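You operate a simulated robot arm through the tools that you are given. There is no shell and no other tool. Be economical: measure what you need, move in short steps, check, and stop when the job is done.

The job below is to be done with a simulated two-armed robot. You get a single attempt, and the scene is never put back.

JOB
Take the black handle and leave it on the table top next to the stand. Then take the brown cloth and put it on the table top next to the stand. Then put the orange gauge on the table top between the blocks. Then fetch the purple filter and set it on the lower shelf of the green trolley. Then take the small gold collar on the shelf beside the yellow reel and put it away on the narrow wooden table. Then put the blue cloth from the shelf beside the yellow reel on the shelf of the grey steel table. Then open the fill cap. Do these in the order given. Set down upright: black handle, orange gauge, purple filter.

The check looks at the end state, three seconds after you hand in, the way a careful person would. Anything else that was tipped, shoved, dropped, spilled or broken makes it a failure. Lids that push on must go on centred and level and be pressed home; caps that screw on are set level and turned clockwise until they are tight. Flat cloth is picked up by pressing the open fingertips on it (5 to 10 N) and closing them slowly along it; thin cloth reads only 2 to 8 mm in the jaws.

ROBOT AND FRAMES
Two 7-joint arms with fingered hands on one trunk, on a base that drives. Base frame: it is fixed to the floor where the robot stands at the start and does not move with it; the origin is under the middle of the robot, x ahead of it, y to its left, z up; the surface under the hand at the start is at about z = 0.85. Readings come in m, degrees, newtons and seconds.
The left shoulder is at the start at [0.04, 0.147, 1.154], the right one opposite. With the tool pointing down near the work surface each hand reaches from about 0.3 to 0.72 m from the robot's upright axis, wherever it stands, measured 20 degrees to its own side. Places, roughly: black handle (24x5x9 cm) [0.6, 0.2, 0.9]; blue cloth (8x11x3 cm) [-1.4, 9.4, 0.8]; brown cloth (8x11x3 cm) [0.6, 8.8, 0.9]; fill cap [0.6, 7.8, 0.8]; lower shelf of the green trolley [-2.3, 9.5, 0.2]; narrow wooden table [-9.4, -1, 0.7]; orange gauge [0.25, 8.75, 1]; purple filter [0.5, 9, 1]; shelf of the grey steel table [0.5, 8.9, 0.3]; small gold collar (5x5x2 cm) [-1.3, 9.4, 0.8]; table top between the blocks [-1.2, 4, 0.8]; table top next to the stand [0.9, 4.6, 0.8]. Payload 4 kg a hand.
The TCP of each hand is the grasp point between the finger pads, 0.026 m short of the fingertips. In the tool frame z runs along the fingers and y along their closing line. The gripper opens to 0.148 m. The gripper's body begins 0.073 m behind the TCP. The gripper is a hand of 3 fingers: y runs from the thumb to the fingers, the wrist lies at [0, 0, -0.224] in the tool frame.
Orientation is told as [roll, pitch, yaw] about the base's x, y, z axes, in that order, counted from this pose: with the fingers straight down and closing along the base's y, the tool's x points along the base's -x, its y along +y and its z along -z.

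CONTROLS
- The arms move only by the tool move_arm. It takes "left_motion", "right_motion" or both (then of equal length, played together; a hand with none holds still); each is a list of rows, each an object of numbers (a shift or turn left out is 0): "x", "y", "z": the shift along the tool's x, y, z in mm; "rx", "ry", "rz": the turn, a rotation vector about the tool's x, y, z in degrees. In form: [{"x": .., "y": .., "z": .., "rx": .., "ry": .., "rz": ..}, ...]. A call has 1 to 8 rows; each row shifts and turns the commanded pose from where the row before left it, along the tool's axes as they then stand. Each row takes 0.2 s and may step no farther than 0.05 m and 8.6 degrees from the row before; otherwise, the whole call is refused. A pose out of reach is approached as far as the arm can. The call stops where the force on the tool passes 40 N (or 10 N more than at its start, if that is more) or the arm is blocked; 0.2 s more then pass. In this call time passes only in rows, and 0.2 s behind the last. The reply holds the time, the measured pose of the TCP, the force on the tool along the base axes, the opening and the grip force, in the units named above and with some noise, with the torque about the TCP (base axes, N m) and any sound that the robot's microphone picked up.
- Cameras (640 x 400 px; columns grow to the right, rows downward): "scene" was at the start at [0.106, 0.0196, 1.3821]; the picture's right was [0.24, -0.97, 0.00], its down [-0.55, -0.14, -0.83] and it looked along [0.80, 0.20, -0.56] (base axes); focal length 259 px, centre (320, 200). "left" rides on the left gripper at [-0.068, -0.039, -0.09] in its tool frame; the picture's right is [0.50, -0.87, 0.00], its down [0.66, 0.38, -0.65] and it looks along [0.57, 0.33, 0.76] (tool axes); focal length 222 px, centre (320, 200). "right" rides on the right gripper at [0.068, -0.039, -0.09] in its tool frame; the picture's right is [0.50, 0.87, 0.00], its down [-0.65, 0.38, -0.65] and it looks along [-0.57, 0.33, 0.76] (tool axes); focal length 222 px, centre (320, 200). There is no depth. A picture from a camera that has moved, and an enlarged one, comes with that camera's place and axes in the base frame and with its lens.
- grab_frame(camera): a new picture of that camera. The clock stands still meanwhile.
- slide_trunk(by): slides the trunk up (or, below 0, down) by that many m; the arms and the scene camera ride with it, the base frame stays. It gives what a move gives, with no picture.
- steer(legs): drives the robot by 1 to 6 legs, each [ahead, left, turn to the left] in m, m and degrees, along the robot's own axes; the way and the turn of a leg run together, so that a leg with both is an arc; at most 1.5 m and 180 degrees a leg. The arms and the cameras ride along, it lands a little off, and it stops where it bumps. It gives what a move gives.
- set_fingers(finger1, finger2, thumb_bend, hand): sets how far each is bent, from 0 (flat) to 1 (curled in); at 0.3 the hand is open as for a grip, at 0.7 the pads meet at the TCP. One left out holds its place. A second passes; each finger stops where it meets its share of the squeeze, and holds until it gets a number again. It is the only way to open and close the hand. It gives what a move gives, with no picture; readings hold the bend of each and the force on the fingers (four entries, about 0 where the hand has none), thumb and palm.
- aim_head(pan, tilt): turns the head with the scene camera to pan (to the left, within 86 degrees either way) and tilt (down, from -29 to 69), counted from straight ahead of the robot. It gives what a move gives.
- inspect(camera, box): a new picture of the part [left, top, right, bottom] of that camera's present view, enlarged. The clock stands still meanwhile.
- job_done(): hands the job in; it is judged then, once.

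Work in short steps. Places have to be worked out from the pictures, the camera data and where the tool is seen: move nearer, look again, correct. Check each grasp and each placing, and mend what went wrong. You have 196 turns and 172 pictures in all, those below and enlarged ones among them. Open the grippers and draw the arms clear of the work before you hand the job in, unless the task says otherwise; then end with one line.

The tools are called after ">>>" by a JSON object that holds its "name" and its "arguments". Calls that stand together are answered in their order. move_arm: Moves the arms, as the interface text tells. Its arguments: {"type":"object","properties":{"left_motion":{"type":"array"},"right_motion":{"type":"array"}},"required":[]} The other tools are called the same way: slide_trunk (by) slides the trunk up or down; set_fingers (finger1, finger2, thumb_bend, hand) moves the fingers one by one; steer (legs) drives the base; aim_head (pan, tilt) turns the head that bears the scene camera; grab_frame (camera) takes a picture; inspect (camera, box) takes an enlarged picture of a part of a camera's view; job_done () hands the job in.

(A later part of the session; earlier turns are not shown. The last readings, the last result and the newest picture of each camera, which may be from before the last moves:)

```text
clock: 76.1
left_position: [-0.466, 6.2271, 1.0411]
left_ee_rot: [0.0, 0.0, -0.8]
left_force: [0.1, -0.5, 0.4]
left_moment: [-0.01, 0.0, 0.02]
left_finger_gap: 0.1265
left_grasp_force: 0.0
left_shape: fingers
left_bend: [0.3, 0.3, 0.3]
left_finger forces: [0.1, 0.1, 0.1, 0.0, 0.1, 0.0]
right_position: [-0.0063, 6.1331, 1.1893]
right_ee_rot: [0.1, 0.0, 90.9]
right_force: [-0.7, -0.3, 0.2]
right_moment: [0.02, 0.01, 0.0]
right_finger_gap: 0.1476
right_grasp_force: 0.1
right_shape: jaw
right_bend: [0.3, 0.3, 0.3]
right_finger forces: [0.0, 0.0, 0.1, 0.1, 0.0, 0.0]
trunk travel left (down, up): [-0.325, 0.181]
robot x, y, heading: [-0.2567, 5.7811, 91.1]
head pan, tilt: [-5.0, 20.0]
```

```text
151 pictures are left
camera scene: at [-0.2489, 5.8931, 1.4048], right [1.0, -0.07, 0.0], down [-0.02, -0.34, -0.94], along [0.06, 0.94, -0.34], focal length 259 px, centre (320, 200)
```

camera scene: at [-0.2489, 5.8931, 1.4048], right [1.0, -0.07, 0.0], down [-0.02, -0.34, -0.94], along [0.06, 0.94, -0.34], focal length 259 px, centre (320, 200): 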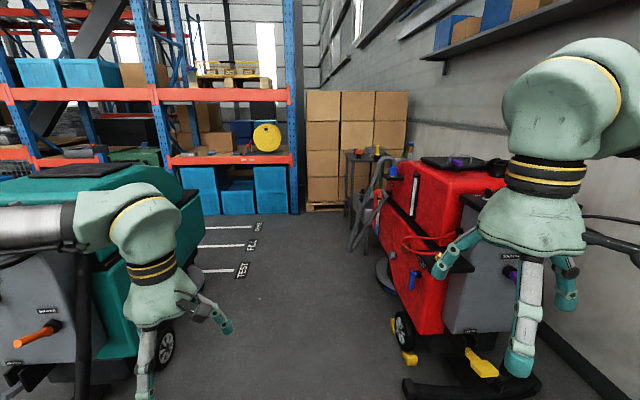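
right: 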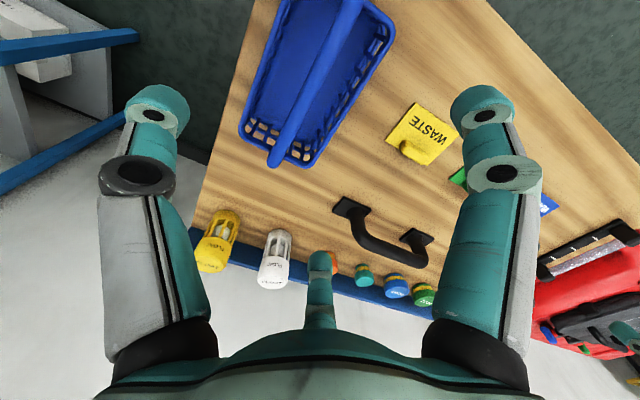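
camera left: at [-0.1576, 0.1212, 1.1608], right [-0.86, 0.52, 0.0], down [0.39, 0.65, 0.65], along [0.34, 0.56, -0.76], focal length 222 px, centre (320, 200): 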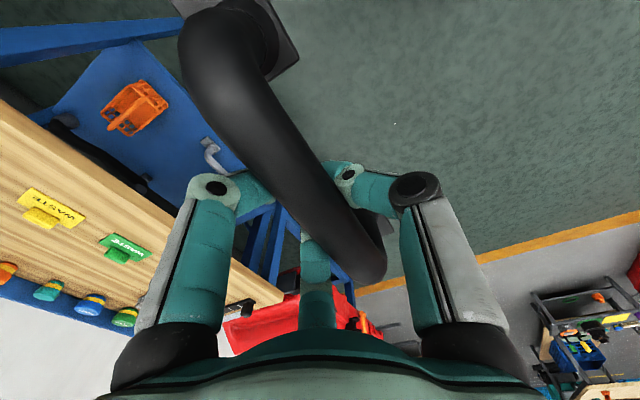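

The grey table is past the red machine on the right. I drive down the middle of the corridor and look again.

>>> {"name": "steer", "arguments": {"legs": [[1.3, 0.05, -1], [1.2, 0.03, 0]]}}

>>> {"name": "aim_head", "arguments": {"pan": -40, "tilt": 28}}

>>> {"name": "grab_frame", "arguments": {"camera": "scene"}}

>>> {"name": "aim_head", "arguments": {"pan": 45, "tilt": 20}}

>>> {"name": "grab_frame", "arguments": {"camera": "scene"}}

```text
clock: 88.5
left_position: [-0.5513, 8.7539, 1.0409]
left_ee_rot: [0.1, 0.0, -2.8]
left_force: [0.5, 0.1, 0.4]
left_moment: [0.01, 0.01, -0.02]
left_finger_gap: 0.1262
left_grasp_force: 0.1
left_shape: fingers
left_bend: [0.3, 0.3, 0.3]
left_finger forces: [0.0, 0.0, 0.0, 0.1, 0.1, 0.0]
right_position: [-0.0966, 8.6476, 1.1888]
right_ee_rot: [0.0, 0.1, 89.1]
right_force: [0.3, 0.4, -0.2]
right_moment: [-0.01, 0.02, -0.02]
right_finger_gap: 0.1481
right_grasp_force: 0.0
right_shape: jaw
right_bend: [0.3, 0.3, 0.3]
right_finger forces: [0.0, 0.1, 0.0, 0.0, 0.1, 0.0]
trunk travel left (down, up): [-0.325, 0.181]
robot x, y, heading: [-0.3552, 8.3053, 89.4]
head pan, tilt: [-5.0, 20.0]
```

```text
clock: 89.5
left_position: [-0.5511, 8.7545, 1.0419]
left_ee_rot: [-0.1, 0.0, -2.6]
left_force: [-0.1, 0.2, -0.2]
left_moment: [-0.02, -0.01, -0.01]
left_finger_gap: 0.1266
left_grasp_force: 0.1
left_shape: fingers
left_bend: [0.3, 0.3, 0.3]
left_finger forces: [0.1, 0.1, 0.0, 0.0, 0.0, 0.0]
right_position: [-0.0983, 8.6463, 1.1894]
right_ee_rot: [0.1, 0.0, 89.0]
right_force: [-0.4, -0.8, -0.9]
right_moment: [0.0, 0.03, -0.01]
right_finger_gap: 0.1479
right_grasp_force: 0.0
right_shape: jaw
right_bend: [0.3, 0.3, 0.3]
right_finger forces: [0.1, 0.0, 0.0, 0.0, 0.1, 0.0]
trunk travel left (down, up): [-0.325, 0.181]
robot x, y, heading: [-0.3539, 8.304, 89.3]
head pan, tilt: [-40.0, 28.0]
```

```text
150 pictures are left
camera scene: at [-0.2953, 8.3906, 1.392], right [0.76, -0.65, 0.0], down [-0.31, -0.36, -0.88], along [0.58, 0.67, -0.47], focal length 259 px, centre (320, 200)
```

scene: 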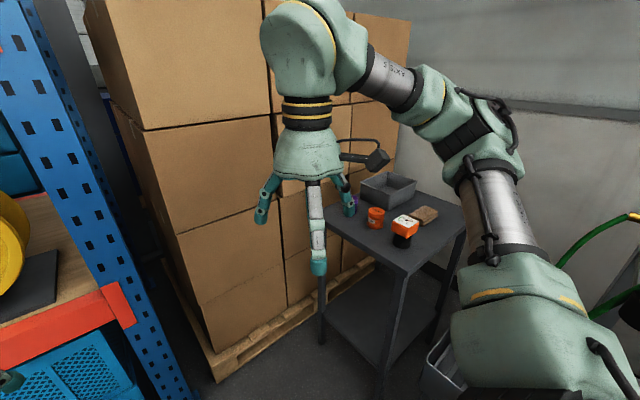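

```text
clock: 91.1
left_position: [-0.5506, 8.7538, 1.0418]
left_ee_rot: [0.0, 0.0, -2.7]
left_force: [0.5, -0.6, 0.3]
left_moment: [-0.02, -0.02, -0.04]
left_finger_gap: 0.1267
left_grasp_force: 0.2
left_shape: fingers
left_bend: [0.3, 0.3, 0.3]
left_finger forces: [0.1, 0.0, 0.1, 0.0, 0.1, 0.0]
right_position: [-0.0966, 8.6461, 1.1877]
right_ee_rot: [0.2, 0.0, 89.2]
right_force: [0.0, 0.0, 0.6]
right_moment: [0.02, 0.0, 0.0]
right_finger_gap: 0.148
right_grasp_force: 0.1
right_shape: jaw
right_bend: [0.3, 0.3, 0.3]
right_finger forces: [0.0, 0.0, 0.0, 0.1, 0.1, 0.0]
trunk travel left (down, up): [-0.325, 0.181]
robot x, y, heading: [-0.3561, 8.3044, 89.3]
head pan, tilt: [45.0, 20.0]
```

```text
149 pictures are left
camera scene: at [-0.4196, 8.3883, 1.4048], right [0.72, 0.7, 0.0], down [0.24, -0.25, -0.94], along [-0.66, 0.67, -0.34], focal length 259 px, centre (320, 200)
```

scene: 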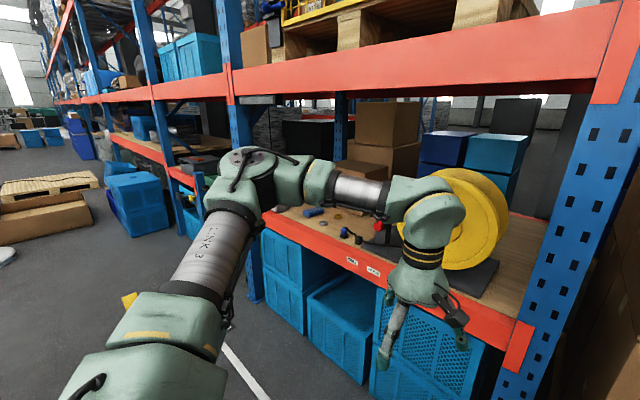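

I see the grey table with gauge, cup, brown cloth and a grey bin; the rack with yellow reel is on the left. I turn to face the table.

>>> {"name": "steer", "arguments": {"legs": [[0, 0, -89], [0, 0.3, 0]]}}

>>> {"name": "aim_head", "arguments": {"pan": 8, "tilt": 32}}

>>> {"name": "grab_frame", "arguments": {"camera": "scene"}}

```text
clock: 96.9
left_position: [0.0923, 8.8069, 1.042]
left_ee_rot: [0.0, 0.0, -91.7]
left_force: [0.0, -0.5, 0.0]
left_moment: [0.01, 0.01, 0.03]
left_finger_gap: 0.1267
left_grasp_force: 0.0
left_shape: fingers
left_bend: [0.3, 0.3, 0.3]
left_finger forces: [0.0, 0.0, 0.0, 0.1, 0.0, 0.1]
right_position: [-0.0068, 8.3503, 1.1889]
right_ee_rot: [0.2, -0.1, 0.0]
right_force: [1.2, -0.1, -0.2]
right_moment: [0.02, 0.03, -0.04]
right_finger_gap: 0.1479
right_grasp_force: 0.1
right_shape: jaw
right_bend: [0.3, 0.3, 0.3]
right_finger forces: [0.0, 0.0, 0.1, 0.0, 0.0, 0.0]
trunk travel left (down, up): [-0.325, 0.181]
robot x, y, heading: [-0.3564, 8.6066, 0.3]
head pan, tilt: [45.0, 20.0]
```

```text
clock: 97.9
left_position: [0.0908, 8.8081, 1.0411]
left_ee_rot: [0.0, -0.1, -91.7]
left_force: [0.7, -2.0, -0.4]
left_moment: [-0.03, -0.01, 0.0]
left_finger_gap: 0.1267
left_grasp_force: 0.1
left_shape: fingers
left_bend: [0.3, 0.3, 0.3]
left_finger forces: [0.0, 0.0, 0.0, 0.1, 0.0, 0.0]
right_position: [-0.0081, 8.3514, 1.189]
right_ee_rot: [0.1, 0.0, 0.2]
right_force: [-0.3, -0.2, 0.2]
right_moment: [-0.01, 0.01, -0.01]
right_finger_gap: 0.1478
right_grasp_force: 0.1
right_shape: jaw
right_bend: [0.3, 0.3, 0.3]
right_finger forces: [0.1, 0.0, 0.0, 0.0, 0.0, 0.1]
trunk travel left (down, up): [-0.325, 0.181]
robot x, y, heading: [-0.3567, 8.6039, 0.5]
head pan, tilt: [8.0, 32.0]
```

```text
148 pictures are left
camera scene: at [-0.2476, 8.6149, 1.3857], right [0.15, -0.99, 0.0], down [-0.52, -0.08, -0.85], along [0.84, 0.12, -0.53], focal length 259 px, centre (320, 200)
```

scene: 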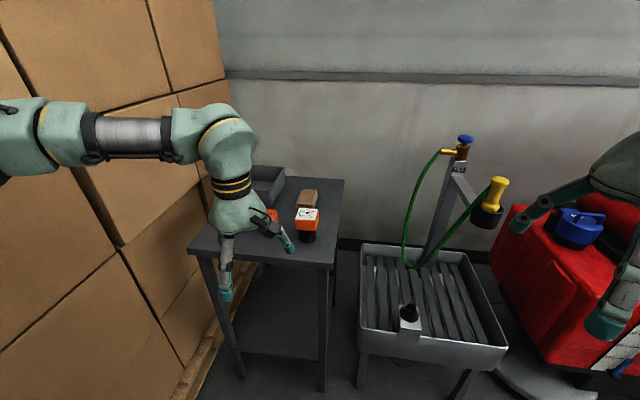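

Table top is about x 0.25–0.76, y 8.65–9.07, cloth at about [0.58, 8.78], gauge near [0.36, 8.745]. I raise both hands, then move in.

>>> {"name": "move_arm", "arguments": {"left_motion": [{"z": -20}, {"z": -20}, {"z": -20}, {"z": -20}], "right_motion": [{"z": -25, "x": 10}, {"z": -25, "x": 10}, {"z": -25, "x": 10}, {"z": -25, "x": 10}]}}

>>> {"name": "steer", "arguments": {"legs": [[0.33, 0, 0]]}}

>>> {"name": "aim_head", "arguments": {"pan": 15, "tilt": 50}}

>>> {"name": "grab_frame", "arguments": {"camera": "scene"}}

>>> {"name": "grab_frame", "arguments": {"camera": "left"}}

```text
clock: 98.9
left_position: [0.09, 8.8092, 1.1223]
left_ee_rot: [0.1, 0.0, -91.8]
left_force: [-0.4, 1.2, -0.6]
left_moment: [0.02, -0.02, -0.03]
left_finger_gap: 0.1265
left_grasp_force: 0.1
left_shape: fingers
left_bend: [0.3, 0.3, 0.3]
left_finger forces: [0.0, 0.0, 0.0, 0.0, 0.0, 0.1]
right_position: [-0.0515, 8.3515, 1.2906]
right_ee_rot: [0.1, 0.0, 0.2]
right_force: [-0.7, -0.2, 0.2]
right_moment: [-0.02, -0.03, -0.01]
right_finger_gap: 0.1478
right_grasp_force: 0.1
right_shape: jaw
right_bend: [0.3, 0.3, 0.3]
right_finger forces: [0.0, 0.0, 0.1, 0.1, 0.1, 0.1]
trunk travel left (down, up): [-0.325, 0.181]
robot x, y, heading: [-0.3562, 8.6002, 0.5]
head pan, tilt: [8.0, 32.0]
```

```text
clock: 101.1
left_position: [0.414, 8.8108, 1.1219]
left_ee_rot: [0.1, 0.0, -91.8]
left_force: [-0.3, -0.1, -0.5]
left_moment: [0.01, -0.01, 0.02]
left_finger_gap: 0.1269
left_grasp_force: 0.0
left_shape: fingers
left_bend: [0.3, 0.3, 0.3]
left_finger forces: [0.0, 0.0, 0.0, 0.1, 0.0, 0.0]
right_position: [0.2729, 8.3522, 1.2911]
right_ee_rot: [0.1, 0.1, 0.1]
right_force: [-0.1, -0.2, -0.5]
right_moment: [-0.03, -0.03, 0.03]
right_finger_gap: 0.148
right_grasp_force: 0.1
right_shape: jaw
right_bend: [0.3, 0.3, 0.3]
right_finger forces: [0.0, 0.0, 0.0, 0.1, 0.1, 0.0]
trunk travel left (down, up): [-0.325, 0.181]
robot x, y, heading: [-0.0351, 8.6081, 0.5]
head pan, tilt: [8.0, 32.0]
```

```text
clock: 101.9
left_position: [0.4152, 8.8103, 1.1214]
left_ee_rot: [0.0, 0.0, -91.6]
left_force: [0.1, 0.4, 0.3]
left_moment: [0.01, 0.01, -0.01]
left_finger_gap: 0.1267
left_grasp_force: 0.1
left_shape: fingers
left_bend: [0.3, 0.3, 0.3]
left_finger forces: [0.1, 0.0, 0.0, 0.0, 0.1, 0.1]
right_position: [0.2744, 8.3529, 1.2897]
right_ee_rot: [0.2, 0.0, 0.1]
right_force: [0.8, 0.2, -0.2]
right_moment: [-0.03, -0.01, -0.03]
right_finger_gap: 0.1478
right_grasp_force: 0.1
right_shape: jaw
right_bend: [0.3, 0.3, 0.3]
right_finger forces: [0.1, 0.0, 0.0, 0.0, 0.0, 0.0]
trunk travel left (down, up): [-0.325, 0.181]
robot x, y, heading: [-0.0353, 8.605, 0.3]
head pan, tilt: [15.0, 50.0]
```

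```text
147 pictures are left
camera scene: at [0.0613, 8.6243, 1.3593], right [0.26, -0.96, 0.0], down [-0.74, -0.2, -0.64], along [0.62, 0.17, -0.77], focal length 259 px, centre (320, 200)
```

scene: 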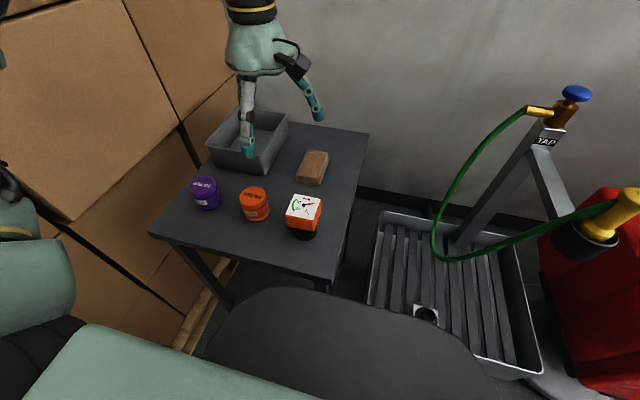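

```text
146 pictures are left
camera left: at [0.3745, 8.7443, 1.2114], right [-0.85, 0.53, 0.0], down [0.4, 0.64, 0.65], along [0.34, 0.56, -0.76], focal length 222 px, centre (320, 200)
```

left: 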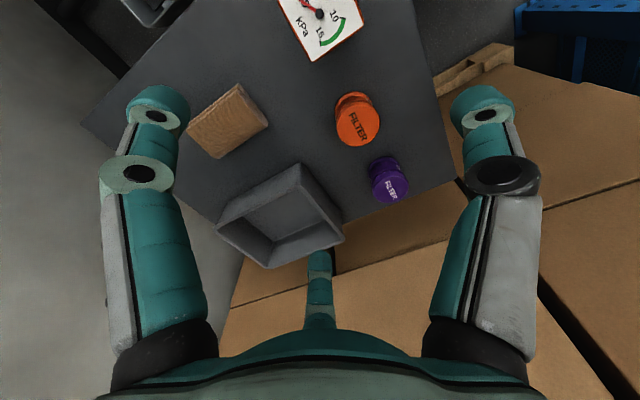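

Triangulation gives the cloth at [0.563, 8.781], top ≈0.87. I close the fingers half and move over it.

>>> {"name": "move_arm", "arguments": {"left_motion": [{"y": 30, "x": -7, "z": 15}, {"y": 30, "x": -7, "z": 20}, {"y": 30, "x": -7, "z": 20}, {"y": 30, "z": 20}, {"y": 28, "z": 20}, {"z": 20}]}}

>>> {"name": "set_fingers", "arguments": {"hand": "left", "finger1": 0.52, "finger2": 0.52, "thumb_bend": 0.52}}

>>> {"name": "grab_frame", "arguments": {"camera": "left"}}

```text
clock: 103.3
left_position: [0.5626, 8.7858, 1.006]
left_ee_rot: [0.0, -0.1, -91.7]
left_force: [0.7, -0.7, 0.2]
left_moment: [0.01, 0.01, 0.01]
left_finger_gap: 0.1267
left_grasp_force: 0.1
left_shape: fingers
left_bend: [0.3, 0.3, 0.3]
left_finger forces: [0.0, 0.0, 0.0, 0.1, 0.0, 0.1]
right_position: [0.2725, 8.3532, 1.2896]
right_ee_rot: [0.1, 0.0, 0.1]
right_force: [0.4, -1.2, -0.9]
right_moment: [-0.04, -0.01, 0.02]
right_finger_gap: 0.148
right_grasp_force: 0.1
right_shape: jaw
right_bend: [0.3, 0.3, 0.3]
right_finger forces: [0.0, 0.0, 0.0, 0.0, 0.0, 0.1]
trunk travel left (down, up): [-0.325, 0.181]
robot x, y, heading: [-0.0335, 8.6076, 0.0]
head pan, tilt: [15.0, 50.0]
```

```text
clock: 104.3
left_position: [0.5622, 8.7851, 1.0066]
left_ee_rot: [0.0, 0.0, -91.7]
left_force: [-1.0, 0.1, 0.8]
left_moment: [-0.01, 0.03, 0.02]
left_finger_gap: 0.0561
left_grasp_force: 0.0
left_shape: fingers
left_bend: [0.52, 0.52, 0.52]
left_finger forces: [0.1, 0.1, 0.1, 0.0, 0.1, 0.0]
right_position: [0.2737, 8.3524, 1.2904]
right_ee_rot: [0.2, 0.1, 0.1]
right_force: [0.6, 0.7, -0.1]
right_moment: [0.02, 0.0, 0.04]
right_finger_gap: 0.1478
right_grasp_force: 0.1
right_shape: jaw
right_bend: [0.3, 0.3, 0.3]
right_finger forces: [0.0, 0.1, 0.0, 0.0, 0.0, 0.1]
trunk travel left (down, up): [-0.325, 0.181]
robot x, y, heading: [-0.0353, 8.6072, 0.2]
head pan, tilt: [15.0, 50.0]
```

```text
145 pictures are left
camera left: at [0.5215, 8.7193, 1.0967], right [-0.85, 0.53, 0.0], down [0.4, 0.64, 0.65], along [0.34, 0.56, -0.76], focal length 222 px, centre (320, 200)
```

left: 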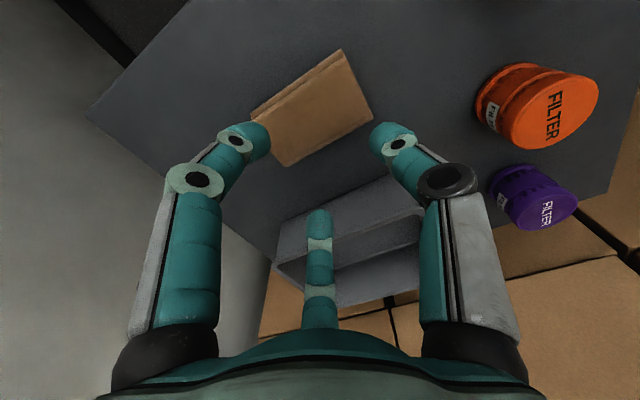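

Cloth centred at [0.565, 8.777]; I descend close to it.

>>> {"name": "move_arm", "arguments": {"left_motion": [{"x": -7, "z": 20}, {"z": 25}, {"z": 25}, {"z": 15}]}}

>>> {"name": "grab_frame", "arguments": {"camera": "left"}}

```text
clock: 105.3
left_position: [0.5619, 8.7772, 0.9225]
left_ee_rot: [-0.1, 0.0, -91.7]
left_force: [-0.9, -0.4, -0.3]
left_moment: [0.01, 0.02, 0.03]
left_finger_gap: 0.0561
left_grasp_force: 0.1
left_shape: fingers
left_bend: [0.52, 0.52, 0.52]
left_finger forces: [0.1, 0.1, 0.1, 0.0, 0.1, 0.0]
right_position: [0.274, 8.3514, 1.29]
right_ee_rot: [0.0, 0.0, 0.1]
right_force: [-0.4, 1.4, -0.9]
right_moment: [-0.01, 0.01, 0.02]
right_finger_gap: 0.1481
right_grasp_force: 0.0
right_shape: jaw
right_bend: [0.3, 0.3, 0.3]
right_finger forces: [0.1, 0.0, 0.0, 0.0, 0.0, 0.1]
trunk travel left (down, up): [-0.325, 0.181]
robot x, y, heading: [-0.0356, 8.6062, 0.2]
head pan, tilt: [15.0, 50.0]
```

```text
144 pictures are left
camera left: at [0.5214, 8.7114, 1.0113], right [-0.85, 0.53, 0.0], down [0.4, 0.64, 0.65], along [0.34, 0.56, -0.76], focal length 222 px, centre (320, 200)
```

left: 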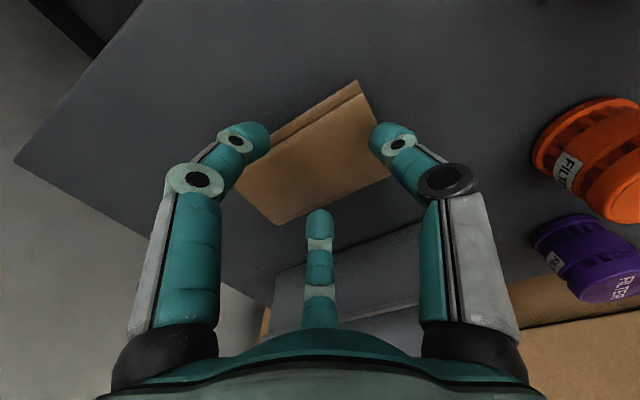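

Centred. I bring the tips a little closer and press down in small steps.

>>> {"name": "set_fingers", "arguments": {"hand": "left", "finger1": 0.56, "finger2": 0.56, "thumb_bend": 0.56}}

>>> {"name": "move_arm", "arguments": {"left_motion": [{"z": 7}, {"z": 5}, {"z": 4}, {"z": 3}]}}

```text
clock: 106.3
left_position: [0.5617, 8.778, 0.9219]
left_ee_rot: [0.1, 0.0, -91.7]
left_force: [-0.1, 0.5, 0.0]
left_moment: [-0.01, 0.0, 0.02]
left_finger_gap: 0.0429
left_grasp_force: 0.1
left_shape: fingers
left_bend: [0.56, 0.56, 0.56]
left_finger forces: [0.0, 0.0, 0.0, 0.0, 0.0, 0.1]
right_position: [0.2746, 8.353, 1.29]
right_ee_rot: [0.1, 0.1, 0.1]
right_force: [0.4, -0.5, -0.3]
right_moment: [0.02, 0.02, 0.0]
right_finger_gap: 0.148
right_grasp_force: 0.1
right_shape: jaw
right_bend: [0.3, 0.3, 0.3]
right_finger forces: [0.1, 0.0, 0.1, 0.0, 0.0, 0.0]
trunk travel left (down, up): [-0.325, 0.181]
robot x, y, heading: [-0.0341, 8.6058, 0.4]
head pan, tilt: [15.0, 50.0]
```

```text
clock: 107.2
left_position: [0.5647, 8.7782, 0.9133]
left_ee_rot: [0.8, -0.2, -91.4]
left_force: [-3.3, 2.0, 22.3]
left_moment: [0.15, 1.0, -0.08]
left_finger_gap: 0.0449
left_grasp_force: 11.4
left_shape: fingers
left_bend: [0.56, 0.56, 0.57]
left_finger forces: [0.0, 0.1, 0.0, 0.1, 22.8, 0.0]
right_position: [0.2733, 8.3525, 1.2896]
right_ee_rot: [0.1, 0.0, 0.2]
right_force: [1.0, -0.5, -0.6]
right_moment: [0.03, 0.03, 0.02]
right_finger_gap: 0.1478
right_grasp_force: 0.0
right_shape: jaw
right_bend: [0.3, 0.3, 0.3]
right_finger forces: [0.0, 0.0, 0.0, 0.1, 0.1, 0.1]
trunk travel left (down, up): [-0.325, 0.181]
robot x, y, heading: [-0.0368, 8.6023, 0.4]
head pan, tilt: [15.0, 50.0]
stopped in row 4 (left hand): the force on the tool passed its limit at 44 N (the readings are from after the stop); the commanded pose is now the measured one
```

Only the thumb pressed, at z≈0.887: the cloth is a 3 cm folded pad. I'll grip it from its sides instead: raise, open somewhat, check.

>>> {"name": "move_arm", "arguments": {"left_motion": [{"z": -15}, {"z": -15}]}}

>>> {"name": "set_fingers", "arguments": {"hand": "left", "finger1": 0.37, "finger2": 0.37, "thumb_bend": 0.37}}

>>> {"name": "grab_frame", "arguments": {"camera": "left"}}

```text
clock: 107.8
left_position: [0.5644, 8.7788, 0.938]
left_ee_rot: [0.4, 0.0, -91.6]
left_force: [0.5, -0.1, -0.1]
left_moment: [0.02, -0.03, 0.02]
left_finger_gap: 0.0426
left_grasp_force: 0.1
left_shape: fingers
left_bend: [0.56, 0.56, 0.56]
left_finger forces: [0.0, 0.0, 0.1, 0.0, 0.1, 0.0]
right_position: [0.2726, 8.3523, 1.2902]
right_ee_rot: [0.0, 0.0, 0.1]
right_force: [-0.1, 0.0, 0.1]
right_moment: [0.02, -0.02, -0.03]
right_finger_gap: 0.1481
right_grasp_force: 0.1
right_shape: jaw
right_bend: [0.3, 0.3, 0.3]
right_finger forces: [0.1, 0.0, 0.0, 0.1, 0.0, 0.0]
trunk travel left (down, up): [-0.325, 0.181]
robot x, y, heading: [-0.0323, 8.6073, 0.3]
head pan, tilt: [15.0, 50.0]
```

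```text
clock: 108.8
left_position: [0.5664, 8.7797, 0.9396]
left_ee_rot: [0.5, -0.3, -91.5]
left_force: [1.0, -0.7, 0.1]
left_moment: [-0.03, -0.03, -0.02]
left_finger_gap: 0.1046
left_grasp_force: 0.1
left_shape: fingers
left_bend: [0.37, 0.37, 0.37]
left_finger forces: [0.1, 0.0, 0.0, 0.0, 0.1, 0.1]
right_position: [0.2739, 8.3534, 1.2904]
right_ee_rot: [0.1, 0.0, 0.1]
right_force: [0.2, -0.2, -0.3]
right_moment: [0.0, -0.02, -0.01]
right_finger_gap: 0.1477
right_grasp_force: 0.0
right_shape: jaw
right_bend: [0.3, 0.3, 0.3]
right_finger forces: [0.1, 0.0, 0.0, 0.0, 0.1, 0.0]
trunk travel left (down, up): [-0.325, 0.181]
robot x, y, heading: [-0.0373, 8.6046, 0.3]
head pan, tilt: [15.0, 50.0]
```

```text
143 pictures are left
camera left: at [0.5236, 8.713, 1.0286], right [-0.85, 0.52, -0.01], down [0.39, 0.65, 0.66], along [0.35, 0.56, -0.76], focal length 222 px, centre (320, 200)
```

left: 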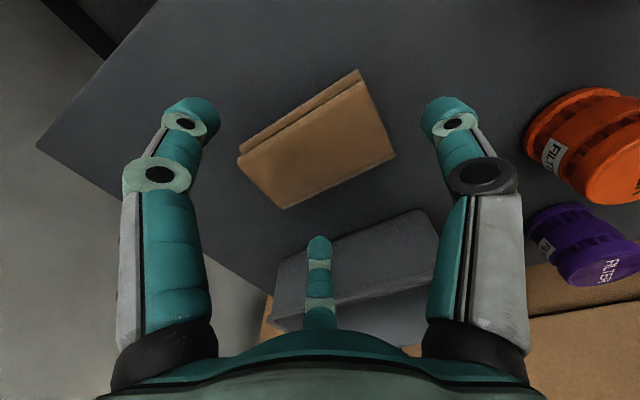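

Cloth is about 10×6 cm, centred [0.571, 8.782], fingers all outside it. I go down around it.

>>> {"name": "move_arm", "arguments": {"left_motion": [{"y": 5, "z": 15}, {"z": 15}, {"z": 10}, {"z": 5}]}}

>>> {"name": "grab_frame", "arguments": {"camera": "left"}}

```text
clock: 109.8
left_position: [0.5712, 8.7784, 0.8936]
left_ee_rot: [0.5, -0.1, -91.5]
left_force: [-0.1, -0.4, 0.1]
left_moment: [0.01, 0.02, -0.01]
left_finger_gap: 0.1045
left_grasp_force: 0.0
left_shape: fingers
left_bend: [0.37, 0.37, 0.37]
left_finger forces: [0.0, 0.1, 0.0, 0.0, 0.0, 0.1]
right_position: [0.2735, 8.352, 1.2905]
right_ee_rot: [0.0, 0.0, 0.2]
right_force: [-0.4, -0.2, -0.5]
right_moment: [-0.01, 0.05, -0.01]
right_finger_gap: 0.1477
right_grasp_force: 0.1
right_shape: jaw
right_bend: [0.3, 0.3, 0.3]
right_finger forces: [0.0, 0.0, 0.0, 0.0, 0.1, 0.0]
trunk travel left (down, up): [-0.325, 0.181]
robot x, y, heading: [-0.0376, 8.6074, -0.0]
head pan, tilt: [15.0, 50.0]
```

```text
142 pictures are left
camera left: at [0.5292, 8.7119, 0.9837], right [-0.85, 0.52, -0.01], down [0.39, 0.65, 0.66], along [0.35, 0.56, -0.76], focal length 222 px, centre (320, 200)
```

left: 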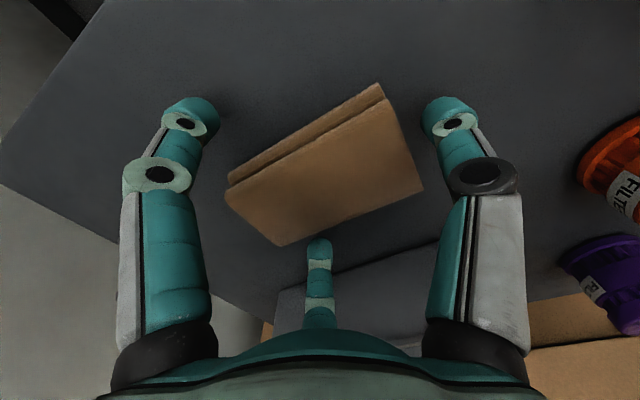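

Straddled well. Lower a few mm more and close slowly.

>>> {"name": "move_arm", "arguments": {"left_motion": [{"z": 3}, {"z": 3}]}}

>>> {"name": "set_fingers", "arguments": {"hand": "left", "finger1": 0.5, "finger2": 0.5, "thumb_bend": 0.5}}

>>> {"name": "set_fingers", "arguments": {"hand": "left", "finger1": 0.65, "finger2": 0.65, "thumb_bend": 0.65}}

>>> {"name": "grab_frame", "arguments": {"camera": "left"}}

```text
clock: 110.4
left_position: [0.57, 8.7777, 0.8882]
left_ee_rot: [0.5, -0.2, -91.5]
left_force: [0.3, 0.2, -0.5]
left_moment: [-0.01, 0.0, 0.02]
left_finger_gap: 0.1045
left_grasp_force: 0.1
left_shape: fingers
left_bend: [0.37, 0.37, 0.37]
left_finger forces: [0.0, 0.0, 0.0, 0.0, 0.1, 0.1]
right_position: [0.274, 8.3532, 1.2898]
right_ee_rot: [0.1, -0.1, 0.3]
right_force: [0.8, 0.2, -0.1]
right_moment: [0.03, 0.01, 0.02]
right_finger_gap: 0.1482
right_grasp_force: 0.0
right_shape: jaw
right_bend: [0.3, 0.3, 0.3]
right_finger forces: [0.0, 0.0, 0.0, 0.0, 0.1, 0.1]
trunk travel left (down, up): [-0.325, 0.181]
robot x, y, heading: [-0.0339, 8.604, 0.4]
head pan, tilt: [15.0, 50.0]
```

```text
clock: 111.4
left_position: [0.5709, 8.7778, 0.8891]
left_ee_rot: [0.5, -0.2, -91.6]
left_force: [1.0, 0.4, 0.2]
left_moment: [-0.01, 0.02, -0.03]
left_finger_gap: 0.0669
left_grasp_force: 1.8
left_shape: fingers
left_bend: [0.48, 0.48, 0.49]
left_finger forces: [1.3, 1.6, 0.0, 0.0, 1.2, 0.0]
right_position: [0.2751, 8.3531, 1.2898]
right_ee_rot: [0.1, 0.1, 0.2]
right_force: [0.1, 0.9, -1.4]
right_moment: [0.04, -0.02, 0.02]
right_finger_gap: 0.1479
right_grasp_force: 0.0
right_shape: jaw
right_bend: [0.3, 0.3, 0.3]
right_finger forces: [0.1, 0.0, 0.0, 0.0, 0.0, 0.0]
trunk travel left (down, up): [-0.325, 0.181]
robot x, y, heading: [-0.0345, 8.6039, 0.1]
head pan, tilt: [15.0, 50.0]
```

```text
clock: 112.4
left_position: [0.5709, 8.7788, 0.8885]
left_ee_rot: [0.5, -0.2, -91.5]
left_force: [-1.0, 0.3, -0.1]
left_moment: [0.01, -0.02, -0.01]
left_finger_gap: 0.0455
left_grasp_force: 13.1
left_shape: fingers
left_bend: [0.52, 0.48, 0.6]
left_finger forces: [8.4, 10.0, 0.0, 0.0, 7.7, 0.0]
right_position: [0.275, 8.352, 1.2894]
right_ee_rot: [0.1, 0.0, 0.2]
right_force: [-1.0, -1.1, -0.2]
right_moment: [-0.01, -0.02, -0.01]
right_finger_gap: 0.1481
right_grasp_force: 0.0
right_shape: jaw
right_bend: [0.3, 0.3, 0.3]
right_finger forces: [0.0, 0.0, 0.0, 0.0, 0.0, 0.1]
trunk travel left (down, up): [-0.325, 0.181]
robot x, y, heading: [-0.0357, 8.6098, 0.4]
head pan, tilt: [15.0, 50.0]
```

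```text
141 pictures are left
camera left: at [0.5289, 8.7122, 0.9785], right [-0.85, 0.52, -0.01], down [0.39, 0.65, 0.66], along [0.35, 0.56, -0.76], focal length 222 px, centre (320, 200)
```

left: 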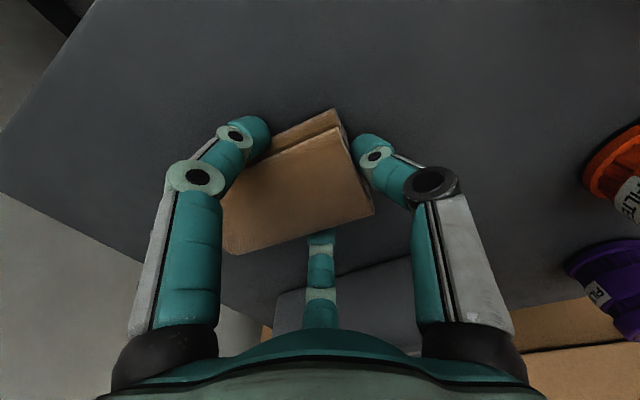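

Gripped with 13 N from the sides. Lift and check.

>>> {"name": "move_arm", "arguments": {"left_motion": [{"z": -20}, {"z": -30}, {"z": -30}, {"z": -30}]}}

>>> {"name": "grab_frame", "arguments": {"camera": "left"}}

```text
clock: 113.4
left_position: [0.568, 8.7775, 0.9993]
left_ee_rot: [0.5, -0.2, -91.5]
left_force: [-0.1, 0.7, -0.7]
left_moment: [0.01, -0.01, 0.0]
left_finger_gap: 0.0456
left_grasp_force: 12.9
left_shape: fingers
left_bend: [0.52, 0.48, 0.6]
left_finger forces: [8.4, 9.9, 0.1, 0.0, 7.9, 0.0]
right_position: [0.271, 8.3524, 1.2903]
right_ee_rot: [0.1, 0.0, 0.2]
right_force: [0.1, 0.1, 0.3]
right_moment: [-0.04, 0.01, -0.01]
right_finger_gap: 0.1479
right_grasp_force: 0.2
right_shape: jaw
right_bend: [0.3, 0.3, 0.3]
right_finger forces: [0.0, 0.1, 0.0, 0.0, 0.0, 0.0]
trunk travel left (down, up): [-0.325, 0.181]
robot x, y, heading: [-0.0329, 8.6055, 0.2]
head pan, tilt: [15.0, 50.0]
```

```text
140 pictures are left
camera left: at [0.5266, 8.7119, 1.0888], right [-0.85, 0.52, -0.01], down [0.39, 0.65, 0.66], along [0.35, 0.56, -0.76], focal length 222 px, centre (320, 200)
```

left: 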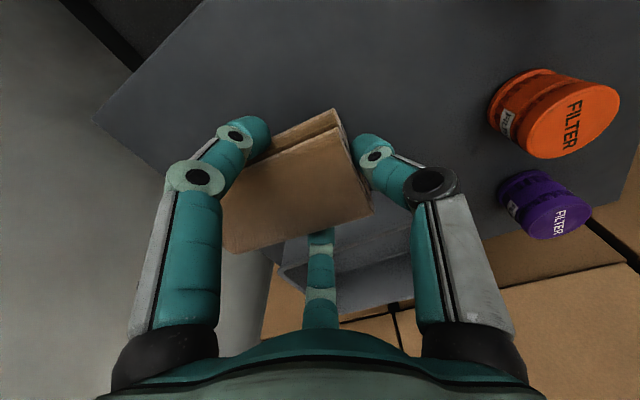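

The cloth is held. I raise and retract it, back off, turn right, and drive back to the wall table.

>>> {"name": "move_arm", "arguments": {"left_motion": [{"z": -40}, {"z": -40}, {"z": -20, "y": -35}, {"y": -40}, {"y": -40}]}}

>>> {"name": "steer", "arguments": {"legs": [[-0.32, 0, 0], [0, 0, -90], [1.4, 0, 0], [1.4, 0.05, 0], [1.35, 0.04, 0], [0, 0, 90]]}}

>>> {"name": "aim_head", "arguments": {"pan": 10, "tilt": 38}}

>>> {"name": "grab_frame", "arguments": {"camera": "scene"}}

```text
clock: 114.6
left_position: [0.4518, 8.7812, 1.0488]
left_ee_rot: [0.7, -0.2, -91.6]
left_force: [-0.5, -0.3, -1.1]
left_moment: [0.01, 0.04, -0.04]
left_finger_gap: 0.0452
left_grasp_force: 13.2
left_shape: fingers
left_bend: [0.52, 0.48, 0.6]
left_finger forces: [8.5, 9.8, 0.0, 0.1, 7.6, 0.0]
left hand out of reach, approached as far as the arm can: row 1, 2
right_position: [0.2741, 8.3535, 1.2899]
right_ee_rot: [0.1, 0.0, 0.2]
right_force: [0.8, 0.9, -0.4]
right_moment: [0.02, 0.01, 0.02]
right_finger_gap: 0.1481
right_grasp_force: 0.1
right_shape: jaw
right_bend: [0.3, 0.3, 0.3]
right_finger forces: [0.0, 0.1, 0.0, 0.0, 0.2, 0.1]
trunk travel left (down, up): [-0.325, 0.181]
robot x, y, heading: [-0.0379, 8.608, 0.2]
head pan, tilt: [15.0, 50.0]
```

```text
clock: 144.0
left_position: [0.1425, 4.6078, 1.0478]
left_ee_rot: [0.5, -0.1, -94.2]
left_force: [-0.2, -0.4, 0.3]
left_moment: [0.0, 0.02, -0.04]
left_finger_gap: 0.0444
left_grasp_force: 12.3
left_shape: fingers
left_bend: [0.52, 0.48, 0.6]
left_finger forces: [8.1, 9.6, 0.0, 0.0, 7.1, 0.0]
right_position: [-0.0558, 4.1887, 1.2899]
right_ee_rot: [0.0, 0.0, -2.6]
right_force: [-0.4, -0.3, -0.5]
right_moment: [-0.03, -0.02, -0.01]
right_finger_gap: 0.148
right_grasp_force: 0.0
right_shape: jaw
right_bend: [0.3, 0.3, 0.3]
right_finger forces: [0.0, 0.0, 0.0, 0.0, 0.1, 0.1]
trunk travel left (down, up): [-0.325, 0.181]
robot x, y, heading: [-0.3522, 4.4538, -2.4]
head pan, tilt: [15.0, 50.0]
```

```text
clock: 144.7
left_position: [0.1437, 4.6087, 1.0485]
left_ee_rot: [0.5, -0.1, -94.2]
left_force: [0.4, -0.3, 0.8]
left_moment: [0.0, 0.02, 0.04]
left_finger_gap: 0.0445
left_grasp_force: 12.9
left_shape: fingers
left_bend: [0.52, 0.48, 0.6]
left_finger forces: [8.3, 9.7, 0.0, 0.0, 7.1, 0.1]
right_position: [-0.0575, 4.1886, 1.2895]
right_ee_rot: [0.1, 0.0, -2.6]
right_force: [0.3, 0.0, -0.4]
right_moment: [-0.01, -0.03, 0.0]
right_finger_gap: 0.148
right_grasp_force: 0.1
right_shape: jaw
right_bend: [0.3, 0.3, 0.3]
right_finger forces: [0.0, 0.1, 0.0, 0.0, 0.1, 0.0]
trunk travel left (down, up): [-0.325, 0.181]
robot x, y, heading: [-0.3541, 4.4549, -2.5]
head pan, tilt: [10.0, 38.0]
```

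```text
139 pictures are left
camera scene: at [-0.246, 4.4647, 1.3764], right [0.13, -0.99, 0.0], down [-0.61, -0.08, -0.79], along [0.78, 0.1, -0.62], focal length 259 px, centre (320, 200)
```

scene: 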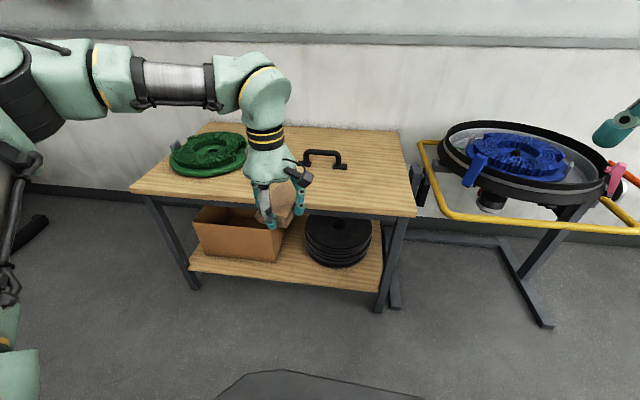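

I'll lay the cloth at about [0.66, 4.42], in front-right of the handle. Drive up to the table.

>>> {"name": "steer", "arguments": {"legs": [[0, 0, 2.4], [0.52, -0.11, 0]]}}

>>> {"name": "move_arm", "arguments": {"left_motion": [{"x": -30}, {"x": -30}, {"z": 35}, {"z": 35}, {"z": 35}]}}

>>> {"name": "aim_head", "arguments": {"pan": 10, "tilt": 48}}

>>> {"name": "grab_frame", "arguments": {"camera": "scene"}}

```text
clock: 148.2
left_position: [0.6574, 4.5215, 1.0486]
left_ee_rot: [0.4, -0.3, -91.6]
left_force: [0.7, -1.6, -0.2]
left_moment: [-0.02, 0.0, 0.0]
left_finger_gap: 0.0447
left_grasp_force: 12.4
left_shape: fingers
left_bend: [0.52, 0.48, 0.6]
left_finger forces: [8.3, 9.6, 0.0, 0.0, 7.0, 0.0]
right_position: [0.4752, 4.0931, 1.2897]
right_ee_rot: [0.1, -0.1, 0.0]
right_force: [0.0, -0.7, -0.5]
right_moment: [-0.01, -0.03, -0.01]
right_finger_gap: 0.1476
right_grasp_force: 0.1
right_shape: jaw
right_bend: [0.3, 0.3, 0.3]
right_finger forces: [0.1, 0.0, 0.1, 0.0, 0.1, 0.1]
trunk travel left (down, up): [-0.325, 0.181]
robot x, y, heading: [0.1724, 4.3482, 0.1]
head pan, tilt: [10.0, 38.0]
```

```text
clock: 149.4
left_position: [0.6563, 4.4617, 0.9431]
left_ee_rot: [0.4, 0.0, -91.6]
left_force: [0.7, -0.7, -0.5]
left_moment: [0.0, 0.0, -0.06]
left_finger_gap: 0.0443
left_grasp_force: 12.0
left_shape: fingers
left_bend: [0.52, 0.48, 0.6]
left_finger forces: [8.3, 9.6, 0.1, 0.0, 7.0, 0.0]
right_position: [0.4774, 4.0933, 1.2899]
right_ee_rot: [0.2, 0.0, 0.0]
right_force: [-0.1, 0.1, -0.7]
right_moment: [0.05, -0.02, 0.03]
right_finger_gap: 0.148
right_grasp_force: 0.0
right_shape: jaw
right_bend: [0.3, 0.3, 0.3]
right_finger forces: [0.0, 0.1, 0.0, 0.1, 0.1, 0.1]
trunk travel left (down, up): [-0.325, 0.181]
robot x, y, heading: [0.1737, 4.3501, -0.0]
head pan, tilt: [10.0, 38.0]
```

```text
clock: 150.1
left_position: [0.6555, 4.4615, 0.9438]
left_ee_rot: [0.4, -0.1, -91.8]
left_force: [-0.4, 0.7, -0.6]
left_moment: [-0.01, 0.02, -0.01]
left_finger_gap: 0.0443
left_grasp_force: 12.5
left_shape: fingers
left_bend: [0.52, 0.48, 0.6]
left_finger forces: [8.2, 9.5, 0.1, 0.0, 7.0, 0.0]
right_position: [0.4771, 4.0935, 1.2895]
right_ee_rot: [0.2, 0.1, 0.0]
right_force: [-0.3, 1.5, -0.6]
right_moment: [-0.01, 0.03, 0.0]
right_finger_gap: 0.1482
right_grasp_force: 0.1
right_shape: jaw
right_bend: [0.3, 0.3, 0.3]
right_finger forces: [0.0, 0.0, 0.0, 0.0, 0.0, 0.1]
trunk travel left (down, up): [-0.325, 0.181]
robot x, y, heading: [0.1711, 4.3489, 0.2]
head pan, tilt: [10.0, 48.0]
```

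```text
138 pictures are left
camera scene: at [0.268, 4.3596, 1.362], right [0.18, -0.98, 0.0], down [-0.73, -0.13, -0.67], along [0.66, 0.12, -0.74], focal length 259 px, centre (320, 200)
```

scene: 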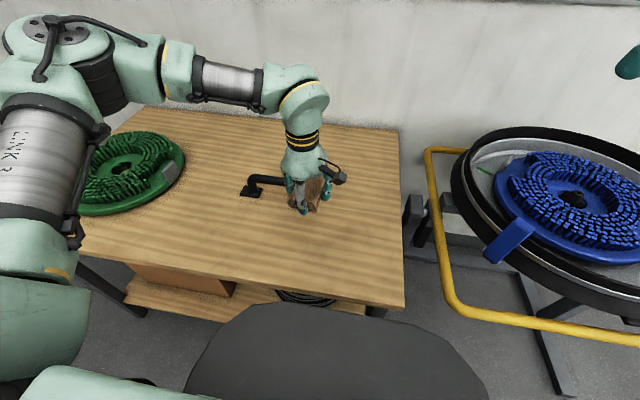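

Shift 4 cm more to the right and lower toward the table (surface ≈0.76).

>>> {"name": "move_arm", "arguments": {"left_motion": [{"x": -35, "z": 10}, {"z": 35}, {"z": 35}, {"z": 30}, {"z": 15}, {"z": 8}, {"z": 5}]}}

>>> {"name": "inspect", "arguments": {"camera": "scene", "box": [220, 120, 420, 245]}}

```text
clock: 151.7
left_position: [0.6564, 4.424, 0.8055]
left_ee_rot: [0.5, -0.2, -91.8]
left_force: [-1.3, -0.4, -0.1]
left_moment: [0.03, 0.04, 0.0]
left_finger_gap: 0.0444
left_grasp_force: 12.4
left_shape: fingers
left_bend: [0.52, 0.48, 0.6]
left_finger forces: [8.3, 9.5, 0.0, 0.0, 6.9, 0.1]
right_position: [0.4765, 4.0936, 1.2899]
right_ee_rot: [0.1, 0.0, 0.0]
right_force: [0.1, -0.1, -0.1]
right_moment: [0.01, 0.01, -0.01]
right_finger_gap: 0.1479
right_grasp_force: 0.0
right_shape: jaw
right_bend: [0.3, 0.3, 0.3]
right_finger forces: [0.0, 0.0, 0.0, 0.0, 0.1, 0.0]
trunk travel left (down, up): [-0.325, 0.181]
robot x, y, heading: [0.1754, 4.3455, 0.0]
head pan, tilt: [10.0, 48.0]
```

```text
3.20 times, centred on (320, 182) of scene
camera zoom: at [0.2681, 4.3593, 1.362], right [0.18, -0.98, 0.0], down [-0.73, -0.13, -0.67], along [0.66, 0.12, -0.74], focal length 829 px, centre (320, 256)
```

zoom: 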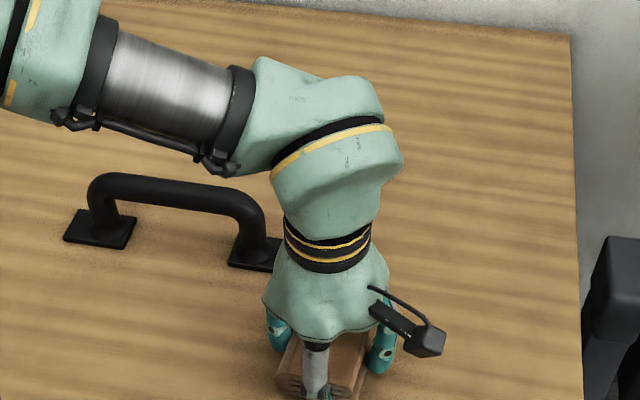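

>>> {"name": "move_arm", "arguments": {"left_motion": [{"z": 4}, {"z": 4}, {"z": 3}, {"z": 3}]}}

```text
clock: 152.7
left_position: [0.6556, 4.4255, 0.794]
left_ee_rot: [0.9, -0.2, -91.5]
left_force: [-2.9, 0.7, 19.7]
left_moment: [0.11, -0.06, -0.03]
left_finger_gap: 0.0429
left_grasp_force: 14.9
left_shape: fingers
left_bend: [0.52, 0.48, 0.61]
left_finger forces: [9.1, 10.2, 0.0, 0.0, 9.5, 0.0]
right_position: [0.4742, 4.0934, 1.2909]
right_ee_rot: [0.0, -0.1, 0.0]
right_force: [-0.3, 0.8, 0.3]
right_moment: [-0.01, 0.01, -0.02]
right_finger_gap: 0.1479
right_grasp_force: 0.1
right_shape: jaw
right_bend: [0.3, 0.3, 0.3]
right_finger forces: [0.0, 0.0, 0.0, 0.0, 0.0, 0.1]
trunk travel left (down, up): [-0.325, 0.181]
robot x, y, heading: [0.174, 4.346, 0.0]
head pan, tilt: [10.0, 48.0]
```

On the table (contact 20 N). Release and lift.

>>> {"name": "move_arm", "arguments": {"left_motion": [{"z": -2}]}}

>>> {"name": "set_fingers", "arguments": {"hand": "left", "finger1": 0.36, "finger2": 0.36, "thumb_bend": 0.36}}

>>> {"name": "move_arm", "arguments": {"left_motion": [{"z": -20}, {"z": -40}, {"z": -50}, {"z": -50}, {"z": -50}, {"z": -40}]}}

>>> {"name": "inspect", "arguments": {"camera": "scene", "box": [160, 100, 480, 300]}}

```text
clock: 153.1
left_position: [0.656, 4.425, 0.7942]
left_ee_rot: [0.5, -0.1, -91.6]
left_force: [0.8, -1.9, 12.8]
left_moment: [-0.03, -0.1, -0.01]
left_finger_gap: 0.0432
left_grasp_force: 13.9
left_shape: fingers
left_bend: [0.52, 0.48, 0.61]
left_finger forces: [10.0, 9.4, 0.1, 0.1, 7.8, 0.0]
right_position: [0.4763, 4.0929, 1.2898]
right_ee_rot: [0.1, 0.0, 0.0]
right_force: [0.4, 0.6, 0.0]
right_moment: [0.0, 0.0, -0.01]
right_finger_gap: 0.1481
right_grasp_force: 0.0
right_shape: jaw
right_bend: [0.3, 0.3, 0.3]
right_finger forces: [0.0, 0.1, 0.0, 0.0, 0.0, 0.0]
trunk travel left (down, up): [-0.325, 0.181]
robot x, y, heading: [0.1715, 4.3489, 0.2]
head pan, tilt: [10.0, 48.0]
```

```text
clock: 154.1
left_position: [0.6559, 4.4259, 0.794]
left_ee_rot: [0.5, -0.2, -91.7]
left_force: [0.7, 0.7, 0.3]
left_moment: [-0.01, 0.0, -0.03]
left_finger_gap: 0.1074
left_grasp_force: 0.1
left_shape: fingers
left_bend: [0.36, 0.36, 0.36]
left_finger forces: [0.0, 0.0, 0.1, 0.1, 0.0, 0.1]
right_position: [0.4757, 4.0934, 1.29]
right_ee_rot: [0.1, -0.1, 0.0]
right_force: [0.3, -0.6, 0.8]
right_moment: [-0.01, -0.03, 0.0]
right_finger_gap: 0.1476
right_grasp_force: 0.1
right_shape: jaw
right_bend: [0.3, 0.3, 0.3]
right_finger forces: [0.0, 0.0, 0.0, 0.1, 0.0, 0.0]
trunk travel left (down, up): [-0.325, 0.181]
robot x, y, heading: [0.1704, 4.3471, 0.0]
head pan, tilt: [10.0, 48.0]
```

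```text
clock: 155.5
left_position: [0.6533, 4.4251, 1.0438]
left_ee_rot: [0.5, -0.1, -91.7]
left_force: [-0.5, -0.4, -0.4]
left_moment: [-0.04, -0.02, 0.0]
left_finger_gap: 0.1077
left_grasp_force: 0.1
left_shape: fingers
left_bend: [0.36, 0.36, 0.36]
left_finger forces: [0.1, 0.0, 0.0, 0.0, 0.0, 0.1]
right_position: [0.475, 4.0934, 1.2902]
right_ee_rot: [0.1, 0.1, 0.1]
right_force: [-0.6, 0.0, 0.9]
right_moment: [-0.01, -0.02, 0.01]
right_finger_gap: 0.1477
right_grasp_force: 0.0
right_shape: jaw
right_bend: [0.3, 0.3, 0.3]
right_finger forces: [0.1, 0.0, 0.1, 0.0, 0.0, 0.1]
trunk travel left (down, up): [-0.325, 0.181]
robot x, y, heading: [0.1711, 4.3459, 0.2]
head pan, tilt: [10.0, 48.0]
```

```text
2.00 times, centred on (320, 200) of scene
camera zoom: at [0.2672, 4.3593, 1.362], right [0.18, -0.98, 0.0], down [-0.73, -0.13, -0.67], along [0.66, 0.12, -0.74], focal length 518 px, centre (320, 200)
```

zoom: 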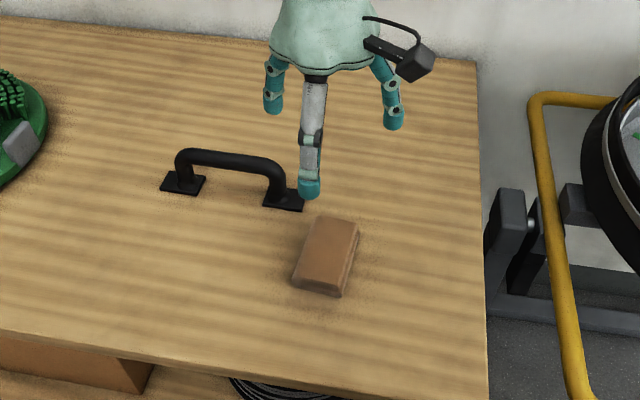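

Both items are placed. Back to the grey table for the gauge by the same route.

>>> {"name": "steer", "arguments": {"legs": [[-0.52, 0, 0], [0, 0, 90], [1.4, 0, 0], [1.4, 0, 0], [1.15, 0, 0], [0, 0, -90]]}}

>>> {"name": "aim_head", "arguments": {"pan": 15, "tilt": 40}}

>>> {"name": "grab_frame", "arguments": {"camera": "scene"}}

```text
clock: 185.1
left_position: [0.1501, 8.4489, 1.0438]
left_ee_rot: [0.5, -0.2, -91.2]
left_force: [-0.4, -0.9, -0.3]
left_moment: [-0.04, 0.01, 0.04]
left_finger_gap: 0.1076
left_grasp_force: 0.1
left_shape: fingers
left_bend: [0.36, 0.36, 0.36]
left_finger forces: [0.0, 0.1, 0.0, 0.0, 0.1, 0.0]
right_position: [-0.0251, 8.1163, 1.2896]
right_ee_rot: [0.0, 0.0, 0.5]
right_force: [-0.5, 0.0, 1.2]
right_moment: [-0.01, 0.01, 0.01]
right_finger_gap: 0.1477
right_grasp_force: 0.0
right_shape: jaw
right_bend: [0.3, 0.3, 0.3]
right_finger forces: [0.0, 0.0, 0.0, 0.0, 0.0, 0.0]
trunk travel left (down, up): [-0.325, 0.181]
robot x, y, heading: [-0.3341, 8.3677, 0.6]
head pan, tilt: [10.0, 48.0]
```

```text
clock: 185.8
left_position: [0.1486, 8.4503, 1.0445]
left_ee_rot: [0.3, -0.2, -91.1]
left_force: [-0.1, 0.6, 1.3]
left_moment: [0.0, 0.01, 0.05]
left_finger_gap: 0.1077
left_grasp_force: 0.1
left_shape: fingers
left_bend: [0.36, 0.36, 0.36]
left_finger forces: [0.1, 0.0, 0.0, 0.1, 0.0, 0.0]
right_position: [-0.0259, 8.1177, 1.2887]
right_ee_rot: [0.1, 0.1, 0.5]
right_force: [-0.8, -0.4, 0.4]
right_moment: [0.0, 0.01, -0.01]
right_finger_gap: 0.148
right_grasp_force: 0.1
right_shape: jaw
right_bend: [0.3, 0.3, 0.3]
right_finger forces: [0.0, 0.1, 0.0, 0.0, 0.1, 0.1]
trunk travel left (down, up): [-0.325, 0.181]
robot x, y, heading: [-0.3337, 8.3694, 0.5]
head pan, tilt: [15.0, 40.0]
```

```text
135 pictures are left
camera scene: at [-0.2319, 8.3891, 1.3734], right [0.27, -0.96, 0.0], down [-0.62, -0.17, -0.77], along [0.74, 0.21, -0.64], focal length 259 px, centre (320, 200)
```

scene: 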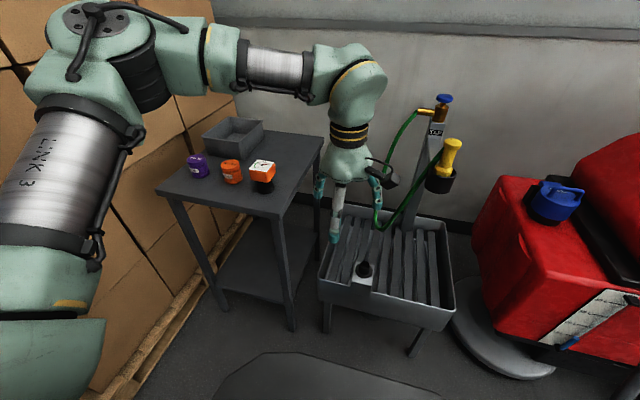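

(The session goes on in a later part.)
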